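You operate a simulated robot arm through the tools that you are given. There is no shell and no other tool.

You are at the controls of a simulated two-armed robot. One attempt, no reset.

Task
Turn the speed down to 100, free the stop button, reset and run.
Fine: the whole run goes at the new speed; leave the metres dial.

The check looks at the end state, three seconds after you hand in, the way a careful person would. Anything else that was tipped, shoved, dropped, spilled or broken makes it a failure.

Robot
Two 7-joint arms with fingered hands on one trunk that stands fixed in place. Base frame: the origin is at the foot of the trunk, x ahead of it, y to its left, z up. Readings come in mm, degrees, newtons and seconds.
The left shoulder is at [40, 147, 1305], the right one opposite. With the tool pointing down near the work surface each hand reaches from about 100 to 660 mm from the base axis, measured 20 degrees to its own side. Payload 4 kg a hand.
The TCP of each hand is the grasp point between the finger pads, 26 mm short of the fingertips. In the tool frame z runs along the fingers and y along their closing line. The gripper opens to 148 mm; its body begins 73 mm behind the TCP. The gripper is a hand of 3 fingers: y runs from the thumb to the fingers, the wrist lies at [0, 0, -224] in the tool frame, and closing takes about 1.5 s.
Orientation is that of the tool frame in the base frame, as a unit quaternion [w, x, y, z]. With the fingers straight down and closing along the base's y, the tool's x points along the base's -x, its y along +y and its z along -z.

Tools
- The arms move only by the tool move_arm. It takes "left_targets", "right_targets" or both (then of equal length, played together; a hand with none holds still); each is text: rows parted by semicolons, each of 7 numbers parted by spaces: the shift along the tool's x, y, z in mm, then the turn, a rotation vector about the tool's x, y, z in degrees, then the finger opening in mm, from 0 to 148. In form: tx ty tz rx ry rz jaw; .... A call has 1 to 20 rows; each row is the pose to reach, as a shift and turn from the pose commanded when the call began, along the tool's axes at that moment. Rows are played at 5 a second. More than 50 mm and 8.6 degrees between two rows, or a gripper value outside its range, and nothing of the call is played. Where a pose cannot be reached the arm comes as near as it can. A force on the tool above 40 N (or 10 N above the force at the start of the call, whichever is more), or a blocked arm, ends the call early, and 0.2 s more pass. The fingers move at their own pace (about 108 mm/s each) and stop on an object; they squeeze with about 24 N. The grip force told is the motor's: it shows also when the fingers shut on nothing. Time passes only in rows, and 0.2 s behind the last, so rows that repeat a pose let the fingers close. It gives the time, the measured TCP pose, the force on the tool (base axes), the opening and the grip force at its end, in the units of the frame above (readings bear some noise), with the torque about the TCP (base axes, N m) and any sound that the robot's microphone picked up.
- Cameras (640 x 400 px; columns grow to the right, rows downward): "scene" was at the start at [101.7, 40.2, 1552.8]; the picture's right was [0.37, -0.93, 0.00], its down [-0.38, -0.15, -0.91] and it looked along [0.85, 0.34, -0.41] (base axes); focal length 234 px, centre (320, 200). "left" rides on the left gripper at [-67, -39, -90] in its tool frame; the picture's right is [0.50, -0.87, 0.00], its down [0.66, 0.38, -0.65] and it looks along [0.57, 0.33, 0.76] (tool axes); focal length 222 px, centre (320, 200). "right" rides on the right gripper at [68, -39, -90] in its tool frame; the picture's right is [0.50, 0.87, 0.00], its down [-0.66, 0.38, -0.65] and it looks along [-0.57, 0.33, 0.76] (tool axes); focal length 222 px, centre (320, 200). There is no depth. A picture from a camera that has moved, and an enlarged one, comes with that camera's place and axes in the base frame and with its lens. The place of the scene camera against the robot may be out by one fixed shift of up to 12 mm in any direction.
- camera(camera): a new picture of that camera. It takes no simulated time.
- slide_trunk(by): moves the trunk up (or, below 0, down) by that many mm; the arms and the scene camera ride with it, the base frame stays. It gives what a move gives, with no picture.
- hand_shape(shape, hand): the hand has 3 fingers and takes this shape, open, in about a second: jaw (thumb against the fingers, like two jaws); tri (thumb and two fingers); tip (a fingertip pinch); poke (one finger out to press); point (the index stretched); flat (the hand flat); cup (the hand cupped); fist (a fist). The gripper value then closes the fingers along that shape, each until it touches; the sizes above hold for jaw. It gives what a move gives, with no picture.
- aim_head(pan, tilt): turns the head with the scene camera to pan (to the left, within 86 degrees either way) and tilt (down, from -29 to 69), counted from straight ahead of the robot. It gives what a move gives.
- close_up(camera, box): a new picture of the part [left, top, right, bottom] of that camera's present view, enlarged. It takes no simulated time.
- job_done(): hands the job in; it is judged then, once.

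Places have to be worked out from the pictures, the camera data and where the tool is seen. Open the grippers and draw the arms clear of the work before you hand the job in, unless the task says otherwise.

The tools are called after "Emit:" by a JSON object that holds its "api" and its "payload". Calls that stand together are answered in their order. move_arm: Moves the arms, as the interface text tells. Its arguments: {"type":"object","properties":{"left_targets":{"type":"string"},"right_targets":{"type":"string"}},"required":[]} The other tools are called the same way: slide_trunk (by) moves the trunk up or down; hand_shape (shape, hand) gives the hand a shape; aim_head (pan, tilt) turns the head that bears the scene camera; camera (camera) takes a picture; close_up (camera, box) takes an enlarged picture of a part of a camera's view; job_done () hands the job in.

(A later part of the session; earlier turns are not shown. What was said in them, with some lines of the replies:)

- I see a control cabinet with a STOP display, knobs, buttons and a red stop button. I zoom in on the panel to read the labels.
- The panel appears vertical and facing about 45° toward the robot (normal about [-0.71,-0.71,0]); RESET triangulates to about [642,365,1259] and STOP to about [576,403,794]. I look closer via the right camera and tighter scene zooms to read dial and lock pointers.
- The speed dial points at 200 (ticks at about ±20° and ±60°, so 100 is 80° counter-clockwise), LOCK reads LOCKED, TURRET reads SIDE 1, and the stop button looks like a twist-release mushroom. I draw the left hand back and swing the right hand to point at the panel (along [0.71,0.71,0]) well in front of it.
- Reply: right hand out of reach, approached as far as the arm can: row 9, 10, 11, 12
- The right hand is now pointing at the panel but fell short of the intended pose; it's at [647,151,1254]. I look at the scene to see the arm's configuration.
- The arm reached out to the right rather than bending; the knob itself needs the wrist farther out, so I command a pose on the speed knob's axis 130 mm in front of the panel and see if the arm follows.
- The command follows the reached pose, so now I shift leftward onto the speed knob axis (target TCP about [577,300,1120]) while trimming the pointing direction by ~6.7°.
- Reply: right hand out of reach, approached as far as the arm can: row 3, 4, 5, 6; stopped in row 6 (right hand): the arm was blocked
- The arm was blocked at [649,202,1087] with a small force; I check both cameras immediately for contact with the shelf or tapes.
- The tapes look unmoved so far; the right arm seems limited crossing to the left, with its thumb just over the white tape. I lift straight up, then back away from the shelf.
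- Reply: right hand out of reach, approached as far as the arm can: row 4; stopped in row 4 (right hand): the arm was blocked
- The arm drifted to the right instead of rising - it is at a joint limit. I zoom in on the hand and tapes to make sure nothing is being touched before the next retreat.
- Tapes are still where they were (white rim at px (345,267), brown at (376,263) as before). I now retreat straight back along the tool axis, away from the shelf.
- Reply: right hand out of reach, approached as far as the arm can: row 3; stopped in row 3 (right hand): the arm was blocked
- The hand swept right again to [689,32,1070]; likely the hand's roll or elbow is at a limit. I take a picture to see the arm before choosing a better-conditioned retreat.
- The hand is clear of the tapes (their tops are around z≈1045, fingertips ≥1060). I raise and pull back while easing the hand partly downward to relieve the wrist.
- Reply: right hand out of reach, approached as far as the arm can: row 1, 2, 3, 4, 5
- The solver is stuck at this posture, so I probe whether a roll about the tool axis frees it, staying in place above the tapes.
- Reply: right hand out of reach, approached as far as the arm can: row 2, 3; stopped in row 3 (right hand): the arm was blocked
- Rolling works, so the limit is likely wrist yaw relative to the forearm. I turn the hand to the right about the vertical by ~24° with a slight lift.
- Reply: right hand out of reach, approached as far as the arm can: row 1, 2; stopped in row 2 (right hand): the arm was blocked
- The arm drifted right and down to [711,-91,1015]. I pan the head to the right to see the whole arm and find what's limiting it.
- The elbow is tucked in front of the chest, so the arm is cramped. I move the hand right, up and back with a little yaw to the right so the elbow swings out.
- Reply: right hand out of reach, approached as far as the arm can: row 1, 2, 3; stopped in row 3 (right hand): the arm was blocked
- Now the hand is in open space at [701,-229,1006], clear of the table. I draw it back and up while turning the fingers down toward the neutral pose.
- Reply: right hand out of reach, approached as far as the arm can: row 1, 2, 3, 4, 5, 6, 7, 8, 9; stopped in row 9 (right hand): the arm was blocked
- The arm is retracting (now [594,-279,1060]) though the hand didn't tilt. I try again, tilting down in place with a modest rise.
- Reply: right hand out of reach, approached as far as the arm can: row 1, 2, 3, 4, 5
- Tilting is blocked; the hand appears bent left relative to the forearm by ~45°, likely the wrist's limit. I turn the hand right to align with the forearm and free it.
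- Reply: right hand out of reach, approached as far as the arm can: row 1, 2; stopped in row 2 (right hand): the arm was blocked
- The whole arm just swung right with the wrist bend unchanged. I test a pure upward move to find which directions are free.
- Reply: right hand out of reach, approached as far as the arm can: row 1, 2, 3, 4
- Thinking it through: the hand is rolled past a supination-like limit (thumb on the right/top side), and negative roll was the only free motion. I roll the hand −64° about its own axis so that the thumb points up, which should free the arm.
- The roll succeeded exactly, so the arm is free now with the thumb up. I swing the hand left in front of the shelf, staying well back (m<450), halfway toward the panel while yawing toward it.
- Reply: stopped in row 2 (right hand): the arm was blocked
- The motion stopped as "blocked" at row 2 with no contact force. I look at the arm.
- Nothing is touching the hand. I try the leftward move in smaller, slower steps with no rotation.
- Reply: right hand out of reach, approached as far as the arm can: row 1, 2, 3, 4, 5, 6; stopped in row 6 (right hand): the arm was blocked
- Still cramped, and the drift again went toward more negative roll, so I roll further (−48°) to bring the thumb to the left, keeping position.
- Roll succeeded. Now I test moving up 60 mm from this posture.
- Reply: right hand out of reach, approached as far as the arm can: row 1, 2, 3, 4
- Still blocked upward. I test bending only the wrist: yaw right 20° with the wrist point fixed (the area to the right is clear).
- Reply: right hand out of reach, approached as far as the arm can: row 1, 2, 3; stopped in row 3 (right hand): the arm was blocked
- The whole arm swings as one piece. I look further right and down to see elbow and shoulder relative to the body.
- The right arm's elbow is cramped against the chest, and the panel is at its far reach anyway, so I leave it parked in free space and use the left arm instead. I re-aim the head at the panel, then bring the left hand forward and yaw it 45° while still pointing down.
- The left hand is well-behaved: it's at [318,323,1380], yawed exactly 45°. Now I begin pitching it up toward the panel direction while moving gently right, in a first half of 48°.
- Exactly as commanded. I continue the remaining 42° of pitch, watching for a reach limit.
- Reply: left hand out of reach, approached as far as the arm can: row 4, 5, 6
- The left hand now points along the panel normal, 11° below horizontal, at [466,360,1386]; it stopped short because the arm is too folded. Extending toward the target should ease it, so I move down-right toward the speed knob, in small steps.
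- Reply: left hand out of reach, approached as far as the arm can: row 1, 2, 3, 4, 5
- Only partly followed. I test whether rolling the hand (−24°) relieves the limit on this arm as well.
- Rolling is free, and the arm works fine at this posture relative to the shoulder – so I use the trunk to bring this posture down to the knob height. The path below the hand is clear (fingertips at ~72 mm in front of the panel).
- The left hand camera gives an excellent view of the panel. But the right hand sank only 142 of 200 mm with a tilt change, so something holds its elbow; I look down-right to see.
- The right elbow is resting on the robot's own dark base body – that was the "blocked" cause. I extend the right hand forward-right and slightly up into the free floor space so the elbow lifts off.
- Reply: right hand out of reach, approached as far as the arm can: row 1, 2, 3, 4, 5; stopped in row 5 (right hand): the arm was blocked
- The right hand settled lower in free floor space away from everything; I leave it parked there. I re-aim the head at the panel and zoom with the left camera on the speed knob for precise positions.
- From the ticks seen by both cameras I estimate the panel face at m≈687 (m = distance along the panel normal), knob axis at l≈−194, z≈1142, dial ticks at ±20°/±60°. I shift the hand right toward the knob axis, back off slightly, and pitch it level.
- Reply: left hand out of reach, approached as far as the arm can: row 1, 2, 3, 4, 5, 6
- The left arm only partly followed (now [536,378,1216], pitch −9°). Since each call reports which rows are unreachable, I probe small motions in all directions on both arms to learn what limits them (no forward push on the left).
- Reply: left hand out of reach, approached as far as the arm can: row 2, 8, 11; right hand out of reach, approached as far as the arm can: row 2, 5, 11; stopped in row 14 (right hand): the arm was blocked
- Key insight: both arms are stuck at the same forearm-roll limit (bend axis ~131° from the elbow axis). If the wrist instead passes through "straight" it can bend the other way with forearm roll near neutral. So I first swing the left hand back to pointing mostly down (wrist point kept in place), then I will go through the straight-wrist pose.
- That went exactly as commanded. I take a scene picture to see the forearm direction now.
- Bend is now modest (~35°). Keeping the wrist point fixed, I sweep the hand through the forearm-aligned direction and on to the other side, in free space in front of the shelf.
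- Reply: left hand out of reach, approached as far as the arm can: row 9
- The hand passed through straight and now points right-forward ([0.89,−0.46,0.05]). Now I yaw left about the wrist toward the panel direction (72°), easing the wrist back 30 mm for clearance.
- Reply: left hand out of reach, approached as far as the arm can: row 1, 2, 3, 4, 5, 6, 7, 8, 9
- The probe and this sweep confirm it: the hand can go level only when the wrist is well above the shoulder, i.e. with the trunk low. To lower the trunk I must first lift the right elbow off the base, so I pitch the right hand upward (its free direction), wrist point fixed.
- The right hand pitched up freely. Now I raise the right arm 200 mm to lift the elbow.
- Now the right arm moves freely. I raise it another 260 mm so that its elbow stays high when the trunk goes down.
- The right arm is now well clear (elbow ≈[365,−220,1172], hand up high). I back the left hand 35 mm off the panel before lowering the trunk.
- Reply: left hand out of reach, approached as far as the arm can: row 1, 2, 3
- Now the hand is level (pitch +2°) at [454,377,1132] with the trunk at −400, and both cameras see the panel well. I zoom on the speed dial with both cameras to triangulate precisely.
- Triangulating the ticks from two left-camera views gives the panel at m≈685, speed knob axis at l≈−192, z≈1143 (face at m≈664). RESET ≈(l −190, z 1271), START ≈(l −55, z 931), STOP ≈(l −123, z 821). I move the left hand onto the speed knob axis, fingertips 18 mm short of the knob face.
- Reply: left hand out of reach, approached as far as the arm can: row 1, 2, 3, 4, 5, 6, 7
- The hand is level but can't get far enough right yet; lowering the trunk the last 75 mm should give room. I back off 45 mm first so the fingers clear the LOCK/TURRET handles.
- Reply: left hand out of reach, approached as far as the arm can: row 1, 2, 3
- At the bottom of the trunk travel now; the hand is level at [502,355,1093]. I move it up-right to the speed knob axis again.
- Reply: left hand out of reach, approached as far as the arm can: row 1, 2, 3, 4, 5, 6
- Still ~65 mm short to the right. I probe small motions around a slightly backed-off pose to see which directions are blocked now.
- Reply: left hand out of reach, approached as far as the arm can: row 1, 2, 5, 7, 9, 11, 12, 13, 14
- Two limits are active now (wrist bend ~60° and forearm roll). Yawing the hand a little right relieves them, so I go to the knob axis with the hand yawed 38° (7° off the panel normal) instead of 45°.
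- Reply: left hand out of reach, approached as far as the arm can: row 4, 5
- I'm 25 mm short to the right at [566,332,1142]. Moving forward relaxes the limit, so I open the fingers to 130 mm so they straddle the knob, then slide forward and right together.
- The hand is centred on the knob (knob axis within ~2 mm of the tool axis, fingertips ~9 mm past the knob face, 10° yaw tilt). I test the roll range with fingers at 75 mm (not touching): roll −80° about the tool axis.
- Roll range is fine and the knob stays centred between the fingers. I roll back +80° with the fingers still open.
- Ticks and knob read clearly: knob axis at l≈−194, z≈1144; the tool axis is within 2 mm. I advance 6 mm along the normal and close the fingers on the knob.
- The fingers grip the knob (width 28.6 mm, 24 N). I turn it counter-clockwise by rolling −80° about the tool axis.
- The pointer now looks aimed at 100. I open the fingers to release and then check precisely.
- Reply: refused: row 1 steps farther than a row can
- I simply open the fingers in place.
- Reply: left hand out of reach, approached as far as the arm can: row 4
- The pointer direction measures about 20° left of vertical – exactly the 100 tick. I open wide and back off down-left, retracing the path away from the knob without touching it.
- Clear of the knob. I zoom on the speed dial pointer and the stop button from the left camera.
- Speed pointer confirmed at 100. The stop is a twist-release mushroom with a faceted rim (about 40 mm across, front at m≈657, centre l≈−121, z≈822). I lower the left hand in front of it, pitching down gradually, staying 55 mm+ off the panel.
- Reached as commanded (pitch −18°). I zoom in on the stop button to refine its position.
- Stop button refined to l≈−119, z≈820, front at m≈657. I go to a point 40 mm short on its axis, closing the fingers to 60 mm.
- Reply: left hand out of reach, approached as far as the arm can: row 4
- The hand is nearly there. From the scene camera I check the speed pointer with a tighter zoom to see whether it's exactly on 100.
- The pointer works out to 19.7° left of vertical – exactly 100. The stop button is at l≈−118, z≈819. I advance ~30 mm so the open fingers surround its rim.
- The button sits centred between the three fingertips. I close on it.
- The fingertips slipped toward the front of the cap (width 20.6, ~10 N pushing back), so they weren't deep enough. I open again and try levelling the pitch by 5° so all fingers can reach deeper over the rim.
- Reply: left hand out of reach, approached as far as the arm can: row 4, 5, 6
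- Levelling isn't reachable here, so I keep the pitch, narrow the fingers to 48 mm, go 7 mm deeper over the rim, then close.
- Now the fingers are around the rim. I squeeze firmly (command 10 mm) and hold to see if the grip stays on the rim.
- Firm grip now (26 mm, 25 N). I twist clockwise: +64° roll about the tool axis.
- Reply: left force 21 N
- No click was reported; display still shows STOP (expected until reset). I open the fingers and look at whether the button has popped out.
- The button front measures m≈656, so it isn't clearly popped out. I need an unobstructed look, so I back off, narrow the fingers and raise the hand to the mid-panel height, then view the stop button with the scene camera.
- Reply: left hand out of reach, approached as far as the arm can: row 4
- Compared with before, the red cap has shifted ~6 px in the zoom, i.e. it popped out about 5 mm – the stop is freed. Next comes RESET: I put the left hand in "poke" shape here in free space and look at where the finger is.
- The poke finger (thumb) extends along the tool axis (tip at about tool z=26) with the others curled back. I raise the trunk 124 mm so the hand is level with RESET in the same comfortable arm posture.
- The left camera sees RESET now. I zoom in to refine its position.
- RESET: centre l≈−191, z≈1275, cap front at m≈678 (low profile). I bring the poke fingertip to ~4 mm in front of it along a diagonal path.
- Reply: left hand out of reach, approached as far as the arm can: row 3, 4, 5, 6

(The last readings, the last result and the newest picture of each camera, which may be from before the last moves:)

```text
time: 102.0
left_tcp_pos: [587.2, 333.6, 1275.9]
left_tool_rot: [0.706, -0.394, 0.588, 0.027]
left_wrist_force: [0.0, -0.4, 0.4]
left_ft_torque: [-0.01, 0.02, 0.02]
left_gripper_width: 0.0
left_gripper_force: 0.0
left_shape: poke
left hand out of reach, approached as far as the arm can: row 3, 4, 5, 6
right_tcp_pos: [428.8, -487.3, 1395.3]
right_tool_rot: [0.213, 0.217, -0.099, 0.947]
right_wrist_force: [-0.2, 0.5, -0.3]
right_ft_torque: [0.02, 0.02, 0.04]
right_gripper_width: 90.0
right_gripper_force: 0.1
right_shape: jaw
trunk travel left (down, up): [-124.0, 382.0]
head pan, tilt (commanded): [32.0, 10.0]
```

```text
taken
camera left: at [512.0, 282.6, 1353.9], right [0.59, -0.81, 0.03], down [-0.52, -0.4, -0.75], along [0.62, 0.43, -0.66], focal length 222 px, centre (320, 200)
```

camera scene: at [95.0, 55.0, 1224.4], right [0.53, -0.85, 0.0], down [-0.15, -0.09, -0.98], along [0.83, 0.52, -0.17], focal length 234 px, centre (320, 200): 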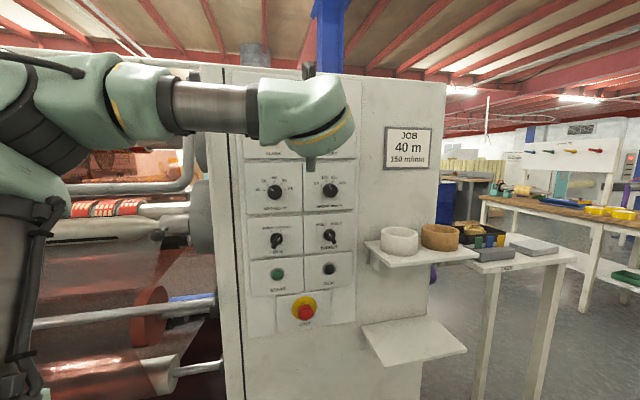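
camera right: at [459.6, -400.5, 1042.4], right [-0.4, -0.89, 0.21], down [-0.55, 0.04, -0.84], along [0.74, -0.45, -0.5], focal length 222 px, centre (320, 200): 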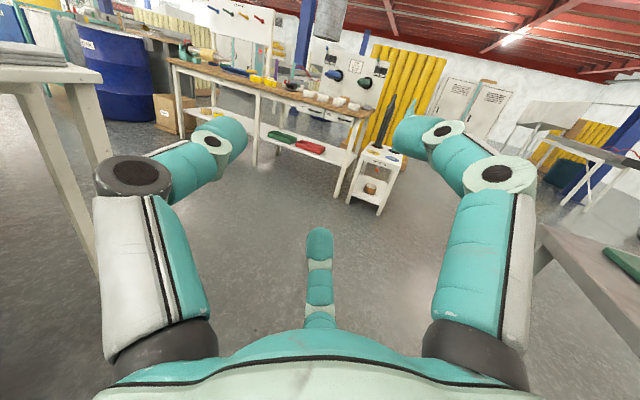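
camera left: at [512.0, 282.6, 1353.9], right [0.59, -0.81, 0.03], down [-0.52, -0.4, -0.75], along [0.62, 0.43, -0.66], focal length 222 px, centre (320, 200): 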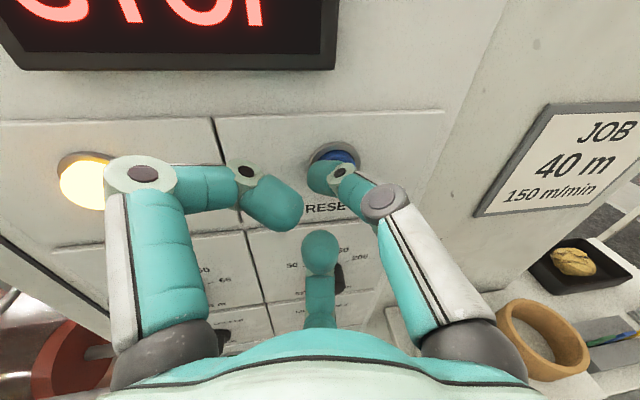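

The fingertip is 8 mm left of the button centre and almost at its face. I trim 2.5° of yaw and shift right to centre it.

Emit:
{"api": "move_arm", "payload": {"left_targets": "1.2 -2 -1 1 0.6 0 0; 2.5 -4 -1.5 2.1 1.3 0 0; 3.7 -6 -1.5 2.1 1.3 0 0"}}

Emit:
{"api": "close_up", "payload": {"camera": "left", "box": [240, 110, 420, 230]}}

```text
time: 102.8
left_tcp_pos: [590.5, 325.2, 1274.1]
left_tool_rot: [0.707, -0.383, 0.595, 0.015]
left_wrist_force: [0.7, 0.1, -0.6]
left_ft_torque: [0.01, 0.04, 0.03]
left_gripper_width: 0.1
left_gripper_force: 0.0
left_shape: poke
right_tcp_pos: [429.1, -486.9, 1395.5]
right_tool_rot: [0.213, 0.218, -0.098, 0.948]
right_wrist_force: [1.1, 0.1, -0.6]
right_ft_torque: [-0.03, 0.02, -0.01]
right_gripper_width: 89.9
right_gripper_force: 0.1
right_shape: jaw
trunk travel left (down, up): [-124.0, 382.0]
head pan, tilt (commanded): [32.0, 10.0]
```

```text
3.33 times, centred on (330, 170) of left
camera zoom: at [514.1, 278.5, 1352.4], right [0.56, -0.83, 0.03], down [-0.53, -0.38, -0.76], along [0.64, 0.41, -0.65], focal length 740 px, centre (287, 300)
```

zoom: 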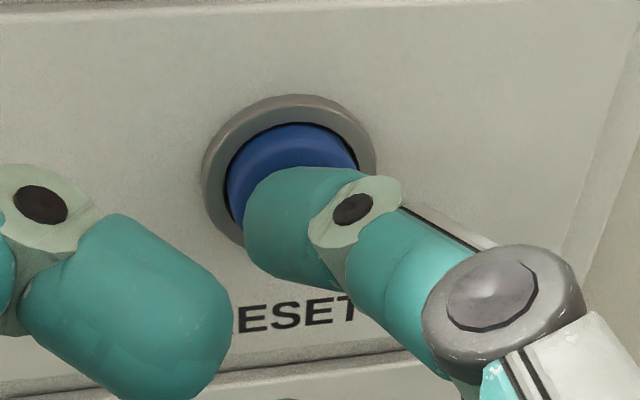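

The fingertip is centred in front of RESET, ~5 mm away. I press in along the panel normal by 9 mm, then retreat.

Emit:
{"api": "move_arm", "payload": {"left_targets": "-0.3 0.5 2.9 0 0 0 0; -0.6 1 5.9 0 0 0 0; -0.8 1.3 7.9 0 0 0 0; -0.9 1.5 8.8 0 0 0 0; -0.9 1.5 8.8 0 0 0 0"}}

Emit:
{"api": "camera", "payload": {"camera": "left"}}

Emit:
{"api": "camera", "payload": {"camera": "scene"}}

```text
time: 104.0
left_tcp_pos: [594.1, 330.9, 1275.7]
left_tool_rot: [0.707, -0.382, 0.595, 0.015]
left_wrist_force: [-5.7, -7.0, -2.0]
left_ft_torque: [-0.03, 0.05, -0.03]
left_gripper_width: 0.0
left_gripper_force: 0.0
left_shape: poke
right_tcp_pos: [425.6, -488.3, 1394.2]
right_tool_rot: [0.213, 0.217, -0.099, 0.947]
right_wrist_force: [0.1, 0.3, 1.0]
right_ft_torque: [-0.03, -0.01, -0.03]
right_gripper_width: 90.1
right_gripper_force: 0.1
right_shape: jaw
trunk travel left (down, up): [-124.0, 382.0]
head pan, tilt (commanded): [32.0, 10.0]
heard: click
```

```text
taken
camera left: at [518.1, 283.0, 1353.4], right [0.56, -0.83, 0.03], down [-0.53, -0.38, -0.76], along [0.64, 0.41, -0.65], focal length 222 px, centre (320, 200)
```

left: 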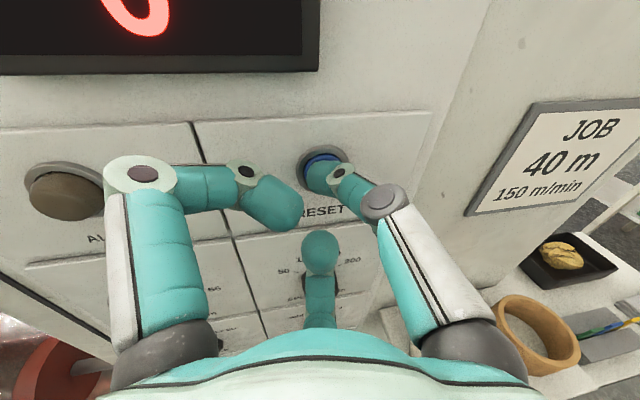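

```text
taken
camera scene: at [93.8, 53.6, 1224.5], right [0.53, -0.85, 0.0], down [-0.15, -0.09, -0.98], along [0.84, 0.52, -0.17], focal length 234 px, centre (320, 200)
```

scene: 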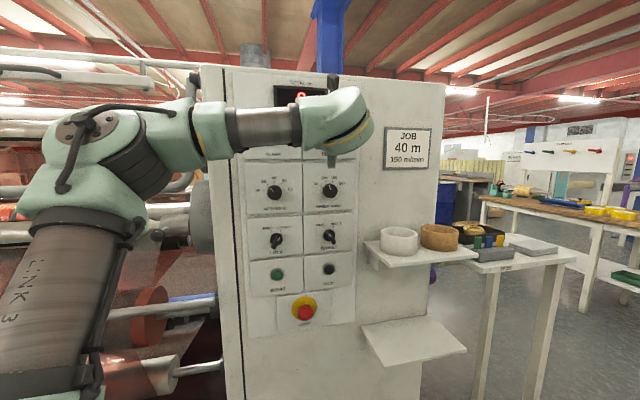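

A click was heard: the alarm lamp went off and the display shows 0 – stop is freed and reset is done. I withdraw the finger from RESET, back and to the left.

Emit:
{"api": "move_arm", "payload": {"left_targets": "0.6 -1 -5.9 0 0 0 0; 1.4 -2.3 -13.8 0 0 0 0; -5.2 8.5 -26 -0.5 -0.3 0 0; -11.8 19.3 -38.1 -1 -0.6 0 0; -18.4 30.1 -50.3 -1.6 -1 0 0; -25 40.9 -62.4 -2.1 -1.3 0 0"}}

Emit:
{"api": "close_up", "payload": {"camera": "scene", "box": [230, 65, 450, 215]}}

```text
time: 105.4
left_tcp_pos: [516.8, 337.8, 1274.5]
left_tool_rot: [0.707, -0.396, 0.586, 0.029]
left_wrist_force: [0.5, -1.6, 0.3]
left_ft_torque: [0.03, -0.01, -0.01]
left_gripper_width: 0.0
left_gripper_force: 0.1
left_shape: poke
right_tcp_pos: [426.5, -487.5, 1394.7]
right_tool_rot: [0.213, 0.217, -0.1, 0.947]
right_wrist_force: [0.2, 0.2, -0.3]
right_ft_torque: [-0.03, 0.03, -0.02]
right_gripper_width: 89.9
right_gripper_force: 0.1
right_shape: jaw
trunk travel left (down, up): [-124.0, 382.0]
head pan, tilt (commanded): [32.0, 10.0]
```

```text
2.67 times, centred on (340, 140) of scene
camera zoom: at [94.1, 55.0, 1224.5], right [0.53, -0.85, 0.0], down [-0.15, -0.09, -0.98], along [0.83, 0.52, -0.17], focal length 624 px, centre (267, 360)
```

zoom: 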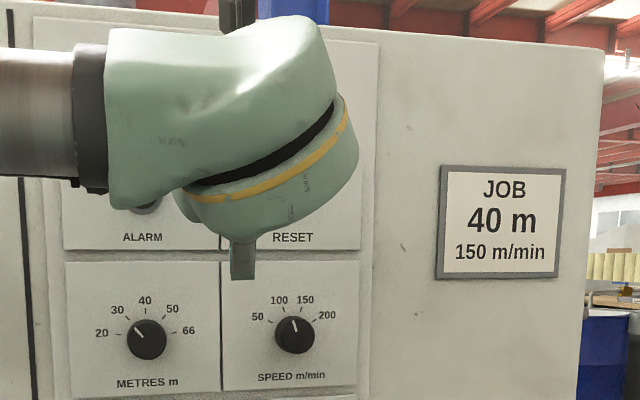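

I check both dials closely: the METRES dial must be unchanged and SPEED on 100.

Emit:
{"api": "close_up", "payload": {"camera": "scene", "box": [250, 165, 350, 215]}}

Emit:
{"api": "close_up", "payload": {"camera": "scene", "box": [250, 210, 350, 330]}}

```text
6.40 times, centred on (300, 190) of scene
camera zoom: at [94.1, 55.0, 1224.5], right [0.53, -0.85, 0.0], down [-0.15, -0.09, -0.98], along [0.83, 0.52, -0.17], focal length 1496 px, centre (448, 264)
```

zoom: 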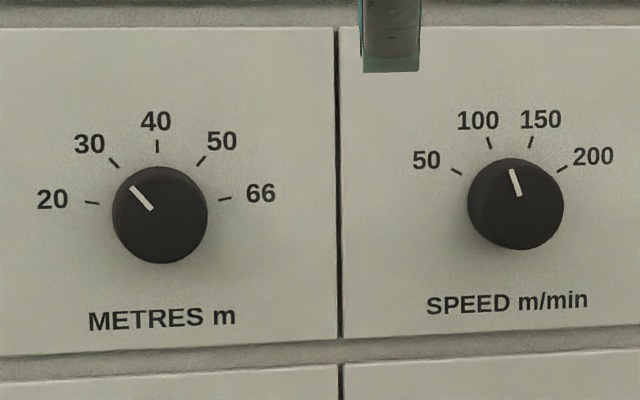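

```text
3.33 times, centred on (300, 270) of scene
camera zoom: at [94.1, 55.0, 1224.5], right [0.53, -0.85, 0.0], down [-0.15, -0.09, -0.98], along [0.83, 0.52, -0.17], focal length 779 px, centre (387, -33)
```

zoom: 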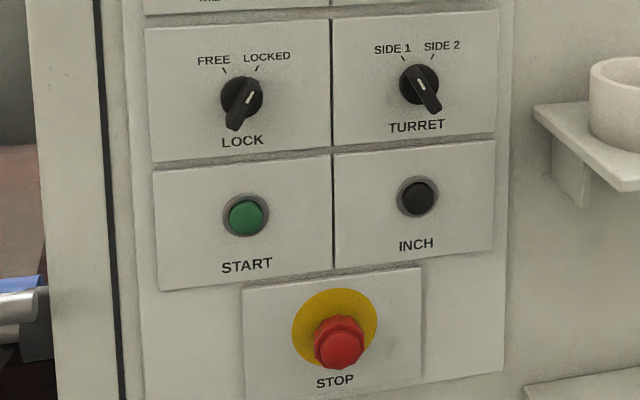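

METRES still stands at 30 as at the start, SPEED at 100, LOCKED, SIDE 1; the stop is out. Now I lower the trunk again and bring the poke finger in front of START (l≈−56, z≈930).

Emit:
{"api": "slide_trunk", "payload": {"by": -124}}

Emit:
{"api": "move_arm", "payload": {"left_targets": "14.5 17.1 -1.5 -1 0.65 0 0; 28.9 34.3 -3 -2.1 1.3 0 0; 43.4 51.4 -4.5 -3.1 2 0 0; 57.8 68.5 -6 -4.2 2.6 0 0; 72.3 85.7 -7.5 -5.2 3.3 0 0; 86.7 102.8 -9 -6.3 3.9 0 0; 101.2 119.9 -10.5 -7.3 4.6 0 0; 115.6 137 -12 -8.4 5.2 0 0; 130 154.2 -13.5 -9.5 5.9 0 0; 144.5 171.3 -15 -10.5 6.5 0 0"}}

Emit:
{"api": "camera", "payload": {"camera": "left"}}

Emit:
{"api": "camera", "payload": {"camera": "scene"}}

```text
time: 106.9
left_tcp_pos: [516.6, 337.7, 1152.2]
left_tool_rot: [0.706, -0.396, 0.586, 0.029]
left_wrist_force: [-0.1, 0.2, 0.4]
left_ft_torque: [0.03, 0.01, -0.02]
left_gripper_width: 0.0
left_gripper_force: 0.1
left_shape: poke
right_tcp_pos: [427.1, -485.1, 1271.3]
right_tool_rot: [0.212, 0.218, -0.099, 0.948]
right_wrist_force: [1.1, 0.9, 0.1]
right_ft_torque: [0.03, 0.0, -0.01]
right_gripper_width: 89.7
right_gripper_force: 0.1
right_shape: jaw
trunk travel left (down, up): [0.0, 506.0]
head pan, tilt (commanded): [32.0, 10.0]
```

```text
time: 109.1
left_tcp_pos: [464.8, 384.6, 938.0]
left_tool_rot: [0.633, -0.46, 0.62, 0.06]
left_wrist_force: [0.7, -0.5, -0.1]
left_ft_torque: [0.02, -0.02, 0.02]
left_gripper_width: 0.0
left_gripper_force: 0.0
left_shape: poke
right_tcp_pos: [427.5, -486.2, 1271.8]
right_tool_rot: [0.212, 0.219, -0.099, 0.947]
right_wrist_force: [-0.2, -0.9, 0.2]
right_ft_torque: [0.0, -0.01, 0.0]
right_gripper_width: 90.1
right_gripper_force: 0.0
right_shape: jaw
trunk travel left (down, up): [0.0, 506.0]
head pan, tilt (commanded): [32.0, 10.0]
```

```text
taken
camera left: at [408.9, 337.1, 1032.1], right [0.67, -0.74, 0.02], down [-0.57, -0.54, -0.62], along [0.47, 0.4, -0.79], focal length 222 px, centre (320, 200)
```

left: 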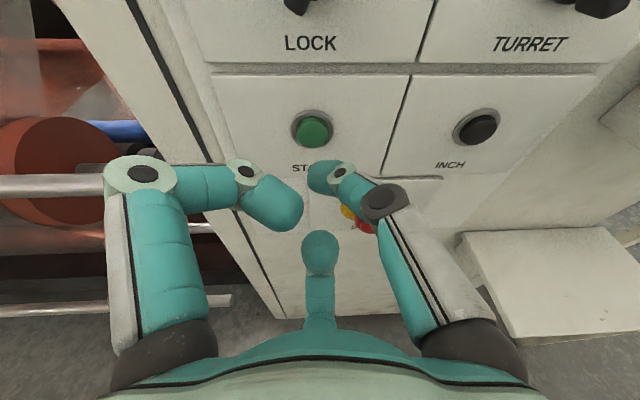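

```text
taken
camera scene: at [95.0, 55.1, 1101.5], right [0.53, -0.85, 0.0], down [-0.15, -0.09, -0.98], along [0.83, 0.52, -0.17], focal length 234 px, centre (320, 200)
```

scene: 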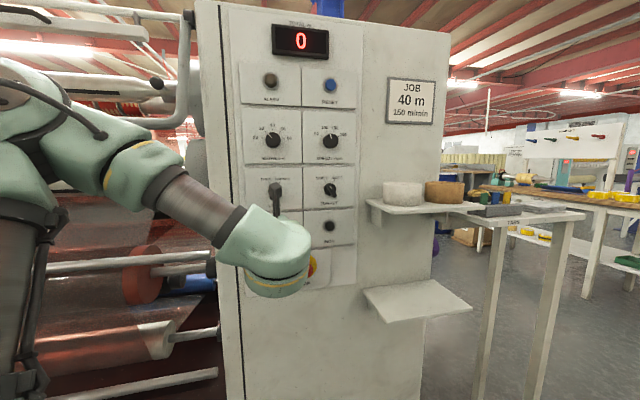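

In place: tip about 55 mm in front of START. Display reads 0 and the alarm is off. I zoom to refine START's position.

Emit:
{"api": "close_up", "payload": {"camera": "left", "box": [250, 85, 380, 185]}}

```text
4.00 times, centred on (315, 135) of left
camera zoom: at [408.9, 337.1, 1032.1], right [0.67, -0.74, 0.02], down [-0.57, -0.54, -0.62], along [0.47, 0.4, -0.79], focal length 888 px, centre (340, 460)
```

zoom: 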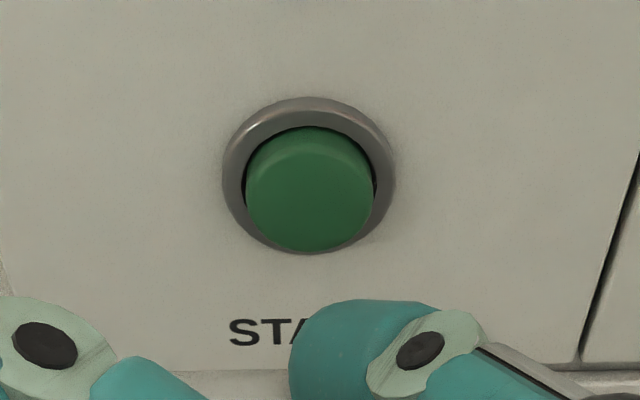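

START: l≈−54, z≈927, cap front at m≈674. I bring the fingertip to ~5 mm in front of it.

Emit:
{"api": "move_arm", "payload": {"left_targets": "-1.3 1 11 0 0 0 0; -2.6 2 22 0 0 0 0; -3.9 3 33 0 0 0 0; -5.2 4.1 43 0 0 0 0"}}

Emit:
{"api": "camera", "payload": {"camera": "left"}}

```text
time: 110.1
left_tcp_pos: [491.8, 418.6, 933.5]
left_tool_rot: [0.633, -0.458, 0.621, 0.06]
left_wrist_force: [0.4, -0.8, 0.1]
left_ft_torque: [-0.04, 0.0, 0.0]
left_gripper_width: 0.1
left_gripper_force: 0.1
left_shape: poke
right_tcp_pos: [427.1, -486.3, 1273.0]
right_tool_rot: [0.212, 0.218, -0.099, 0.947]
right_wrist_force: [-0.5, -0.2, 0.5]
right_ft_torque: [-0.02, 0.0, -0.02]
right_gripper_width: 90.0
right_gripper_force: 0.1
right_shape: jaw
trunk travel left (down, up): [0.0, 506.0]
head pan, tilt (commanded): [32.0, 10.0]
```

```text
taken
camera left: at [436.1, 371.1, 1026.4], right [0.67, -0.74, 0.02], down [-0.58, -0.54, -0.62], along [0.47, 0.4, -0.79], focal length 222 px, centre (320, 200)
```

left: 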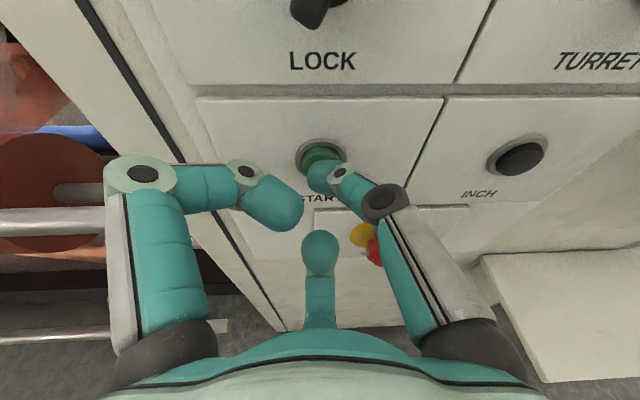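

The fingertip is centred ~5 mm in front of START. I press 10 mm along the panel normal and hold briefly.

Emit:
{"api": "move_arm", "payload": {"left_targets": "-0.6 -0.2 2.9 0 0 0 0; -1.1 -0.3 5.9 0 0 0 0; -1.5 -0.4 7.8 0 0 0 0; -1.9 -0.5 9.8 0 0 0 0; -1.9 -0.5 9.8 0 0 0 0"}}

Emit:
{"api": "camera", "payload": {"camera": "scene"}}

```text
time: 111.3
left_tcp_pos: [497.9, 425.6, 932.7]
left_tool_rot: [0.633, -0.459, 0.621, 0.06]
left_wrist_force: [-2.8, -4.2, -1.0]
left_ft_torque: [-0.03, 0.06, 0.0]
left_gripper_width: 0.2
left_gripper_force: 0.0
left_shape: poke
right_tcp_pos: [426.8, -486.6, 1273.0]
right_tool_rot: [0.212, 0.217, -0.1, 0.948]
right_wrist_force: [0.7, -0.6, -0.3]
right_ft_torque: [0.0, 0.0, 0.03]
right_gripper_width: 89.9
right_gripper_force: 0.1
right_shape: jaw
trunk travel left (down, up): [0.0, 506.0]
head pan, tilt (commanded): [32.0, 10.0]
heard: click
```

```text
taken
camera scene: at [94.5, 54.5, 1101.6], right [0.53, -0.85, 0.0], down [-0.15, -0.09, -0.98], along [0.83, 0.52, -0.17], focal length 234 px, centre (320, 200)
```

scene: 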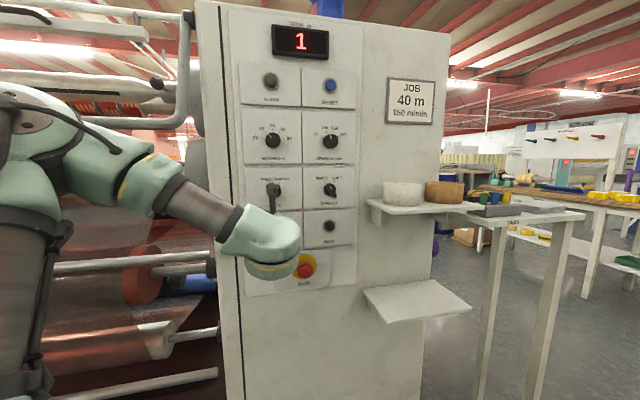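

A click, and the counter shows 1 – the machine is running. I withdraw the finger straight back.

Emit:
{"api": "move_arm", "payload": {"left_targets": "2.3 0.7 -12 0 0 0 0; 4.7 1.4 -24 0 0 0 0; 7 2 -36 0 0 0 0; 9.6 2.7 -49 0 0 0 0; 12 3.4 -62 0 0 0 0"}}

Emit:
{"api": "camera", "payload": {"camera": "scene"}}

```text
time: 112.5
left_tcp_pos: [454.9, 380.4, 932.8]
left_tool_rot: [0.633, -0.459, 0.62, 0.061]
left_wrist_force: [0.1, -0.1, -0.5]
left_ft_torque: [0.01, 0.0, 0.04]
left_gripper_width: 0.0
left_gripper_force: 0.0
left_shape: poke
right_tcp_pos: [426.2, -486.2, 1272.9]
right_tool_rot: [0.213, 0.218, -0.1, 0.947]
right_wrist_force: [0.0, -0.2, 0.8]
right_ft_torque: [0.02, 0.02, -0.01]
right_gripper_width: 90.1
right_gripper_force: 0.0
right_shape: jaw
trunk travel left (down, up): [0.0, 506.0]
head pan, tilt (commanded): [32.0, 10.0]
```

```text
taken
camera scene: at [94.7, 54.9, 1101.5], right [0.53, -0.85, 0.0], down [-0.15, -0.09, -0.98], along [0.83, 0.52, -0.17], focal length 234 px, centre (320, 200)
```

scene: 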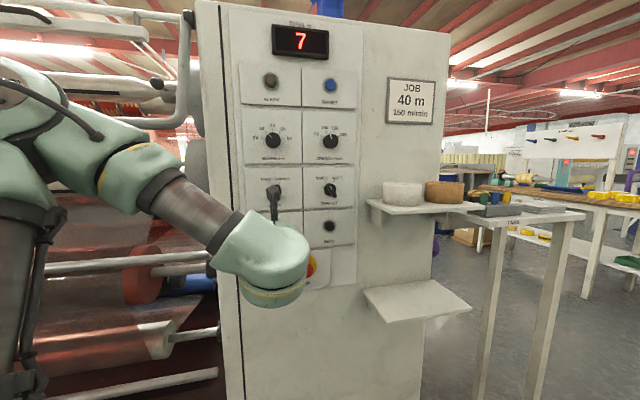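

It's counting up (7) at the new speed. I draw the left hand further away from the panel by pitching it down about the wrist.

Emit:
{"api": "move_arm", "payload": {"left_targets": "26.7 16.1 -2.2 -4.1 6.8 0 0; 52.8 31.9 -8.7 -8.3 13.7 0 0; 78 47.1 -19.4 -12.4 20.5 0 0; 101.6 61.4 -34 -16.5 27.4 0 0; 123.3 74.4 -52.4 -20.7 34.2 0 0"}}

Emit:
{"api": "camera", "payload": {"camera": "scene"}}

```text
time: 113.7
left_tcp_pos: [395.6, 329.9, 803.5]
left_tool_rot: [0.331, -0.562, 0.758, 0.032]
left_wrist_force: [-0.2, 0.2, -0.1]
left_ft_torque: [0.01, 0.0, -0.01]
left_gripper_width: 0.1
left_gripper_force: 0.1
left_shape: poke
right_tcp_pos: [428.1, -486.9, 1271.2]
right_tool_rot: [0.213, 0.218, -0.099, 0.947]
right_wrist_force: [0.8, -0.8, -0.3]
right_ft_torque: [0.0, 0.0, 0.0]
right_gripper_width: 90.2
right_gripper_force: 0.0
right_shape: jaw
trunk travel left (down, up): [0.0, 506.0]
head pan, tilt (commanded): [32.0, 10.0]
```

```text
taken
camera scene: at [94.8, 55.0, 1101.5], right [0.53, -0.85, 0.0], down [-0.15, -0.09, -0.98], along [0.83, 0.52, -0.17], focal length 234 px, centre (320, 200)
```

scene: 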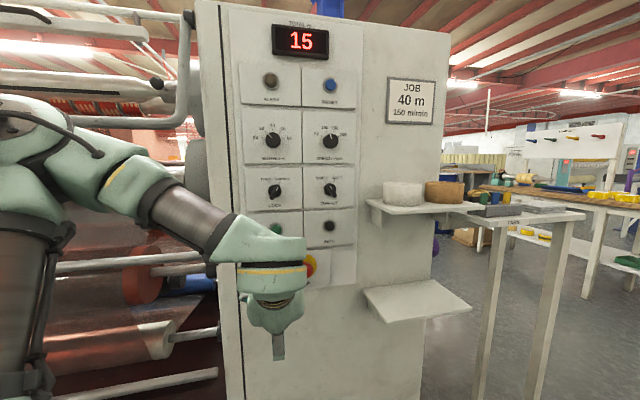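

The counter reads 15 and rises steadily. I return the left hand to the open jaw shape, well away from the panel.

Emit:
{"api": "hand_shape", "payload": {"hand": "left", "shape": "jaw"}}

Emit:
{"api": "camera", "payload": {"camera": "scene"}}

```text
time: 114.6
left_tcp_pos: [394.7, 329.8, 802.7]
left_tool_rot: [0.332, -0.561, 0.757, 0.032]
left_wrist_force: [0.2, -0.1, -0.7]
left_ft_torque: [-0.02, 0.0, -0.04]
left_gripper_width: 147.7
left_gripper_force: 0.1
left_shape: jaw
right_tcp_pos: [427.4, -485.2, 1271.7]
right_tool_rot: [0.212, 0.218, -0.098, 0.948]
right_wrist_force: [0.1, 1.0, -0.6]
right_ft_torque: [-0.04, -0.03, 0.0]
right_gripper_width: 90.0
right_gripper_force: 0.0
right_shape: jaw
trunk travel left (down, up): [0.0, 506.0]
head pan, tilt (commanded): [32.0, 10.0]
```

```text
taken
camera scene: at [94.8, 55.0, 1101.5], right [0.53, -0.85, 0.0], down [-0.15, -0.09, -0.98], along [0.83, 0.52, -0.17], focal length 234 px, centre (320, 200)
```

scene: 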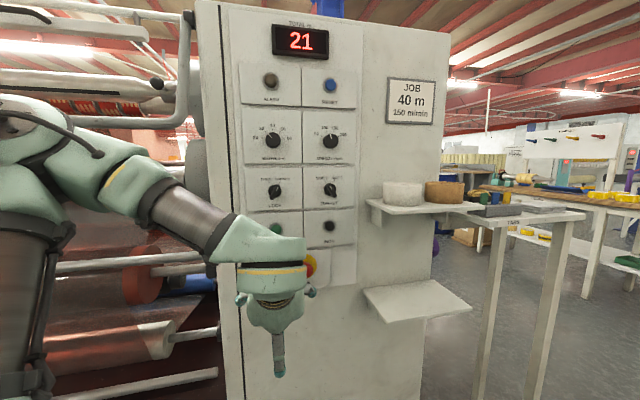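

21 m and counting. I draw the left hand further back and open the right hand fully while the run finishes.

Emit:
{"api": "move_arm", "payload": {"left_targets": "2.7 2.5 -15.8 0 0 0 148; 5.4 5 -31.6 0 0 0 148; 8.2 7.6 -47.3 0 0 0 148; 10.9 10.1 -63.1 0 0 0 148; 13.6 12.6 -78.9 0 0 0 148; 13.6 12.6 -78.9 0 0 0 148; 13.6 12.6 -78.9 0 0 0 148; 13.6 12.6 -78.9 0 0 0 148", "right_targets": "0 0 0 0 0 0 148; 0 0 0 0 0 0 148; 0 0 0 0 0 0 148; 0 0 0 0 0 0 148; 0 0 0 0 0 0 148; 0 0 0 0 0 0 148; 0 0 0 0 0 0 148; 0 0 0 0 0 0 148"}}

Emit:
{"api": "camera", "payload": {"camera": "scene"}}

Emit:
{"api": "close_up", "payload": {"camera": "scene", "box": [230, 15, 370, 120]}}

Emit:
{"api": "close_up", "payload": {"camera": "scene", "box": [240, 110, 360, 200]}}

```text
time: 116.4
left_tcp_pos: [346.2, 287.6, 852.4]
left_tool_rot: [0.331, -0.562, 0.757, 0.032]
left_wrist_force: [0.1, -1.2, 0.5]
left_ft_torque: [-0.03, -0.02, -0.02]
left_gripper_width: 148.0
left_gripper_force: 0.0
left_shape: jaw
right_tcp_pos: [428.6, -486.0, 1272.0]
right_tool_rot: [0.213, 0.217, -0.099, 0.947]
right_wrist_force: [0.2, 0.5, -0.8]
right_ft_torque: [0.02, 0.02, 0.0]
right_gripper_width: 148.1
right_gripper_force: 0.0
right_shape: jaw
trunk travel left (down, up): [0.0, 506.0]
head pan, tilt (commanded): [32.0, 10.0]
```

```text
taken
camera scene: at [94.8, 55.0, 1101.5], right [0.53, -0.85, 0.0], down [-0.15, -0.09, -0.98], along [0.83, 0.52, -0.17], focal length 234 px, centre (320, 200)
```

scene: 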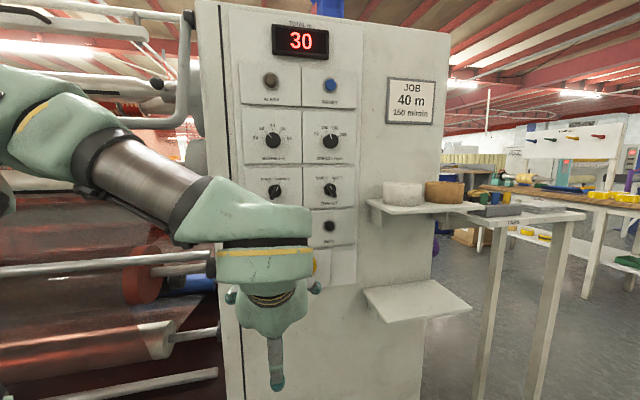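

```text
3.81 times, centred on (300, 68) of scene
camera zoom: at [94.8, 55.0, 1101.5], right [0.53, -0.85, 0.0], down [-0.15, -0.09, -0.98], along [0.83, 0.52, -0.17], focal length 891 px, centre (396, 705)
```

zoom: 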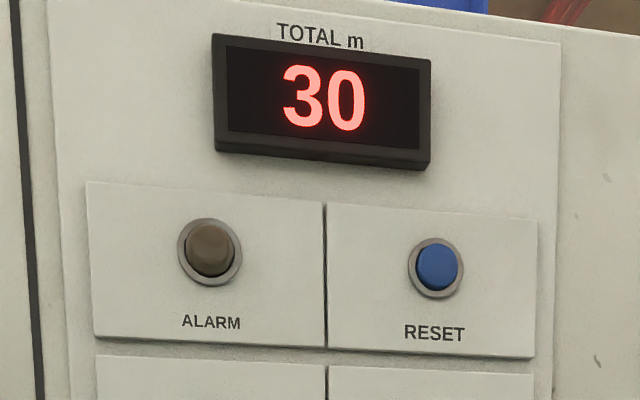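

```text
4.44 times, centred on (300, 155) of scene
camera zoom: at [94.8, 55.0, 1101.5], right [0.53, -0.85, 0.0], down [-0.15, -0.09, -0.98], along [0.83, 0.52, -0.17], focal length 1039 px, centre (409, 400)
```

zoom: 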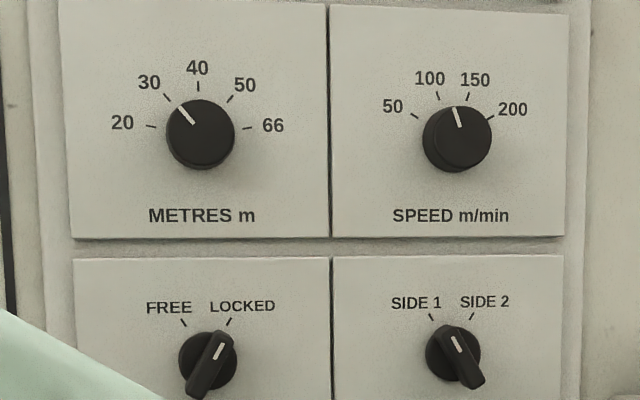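

The run finished at 30 m with no alarm; SPEED is at 100, METRES still at 30, LOCKED and SIDE 1 unchanged, the stop is out, tapes and table items are in place, and both hands are open and clear. I hand the job in.

Emit:
{"api": "job_done", "payload": {}}

```text
The job is handed in.
```

The speed is down to 100, the stop button is freed, the panel is reset, and the machine completed its run. The counter stopped at 30 m with the alarm lamp off. I set the speed before pressing START, so the whole run was at 100.

- **Dials:** SPEED points at 100. METRES is still at 30, as it was at the start, although the job card says 40 m. LOCK and TURRET were not touched.
- **Stop button:** A clockwise twist released it. The later reset worked, which confirms it was free.
- **Surroundings:** Early on, the right arm was blocked near the shelf with the two tape rolls. The pictures before and after show both rolls in the same place, and nothing else looks moved.
- **Arms:** Both hands are open. The left is about 235 mm back from the panel; the right is parked off to the side.
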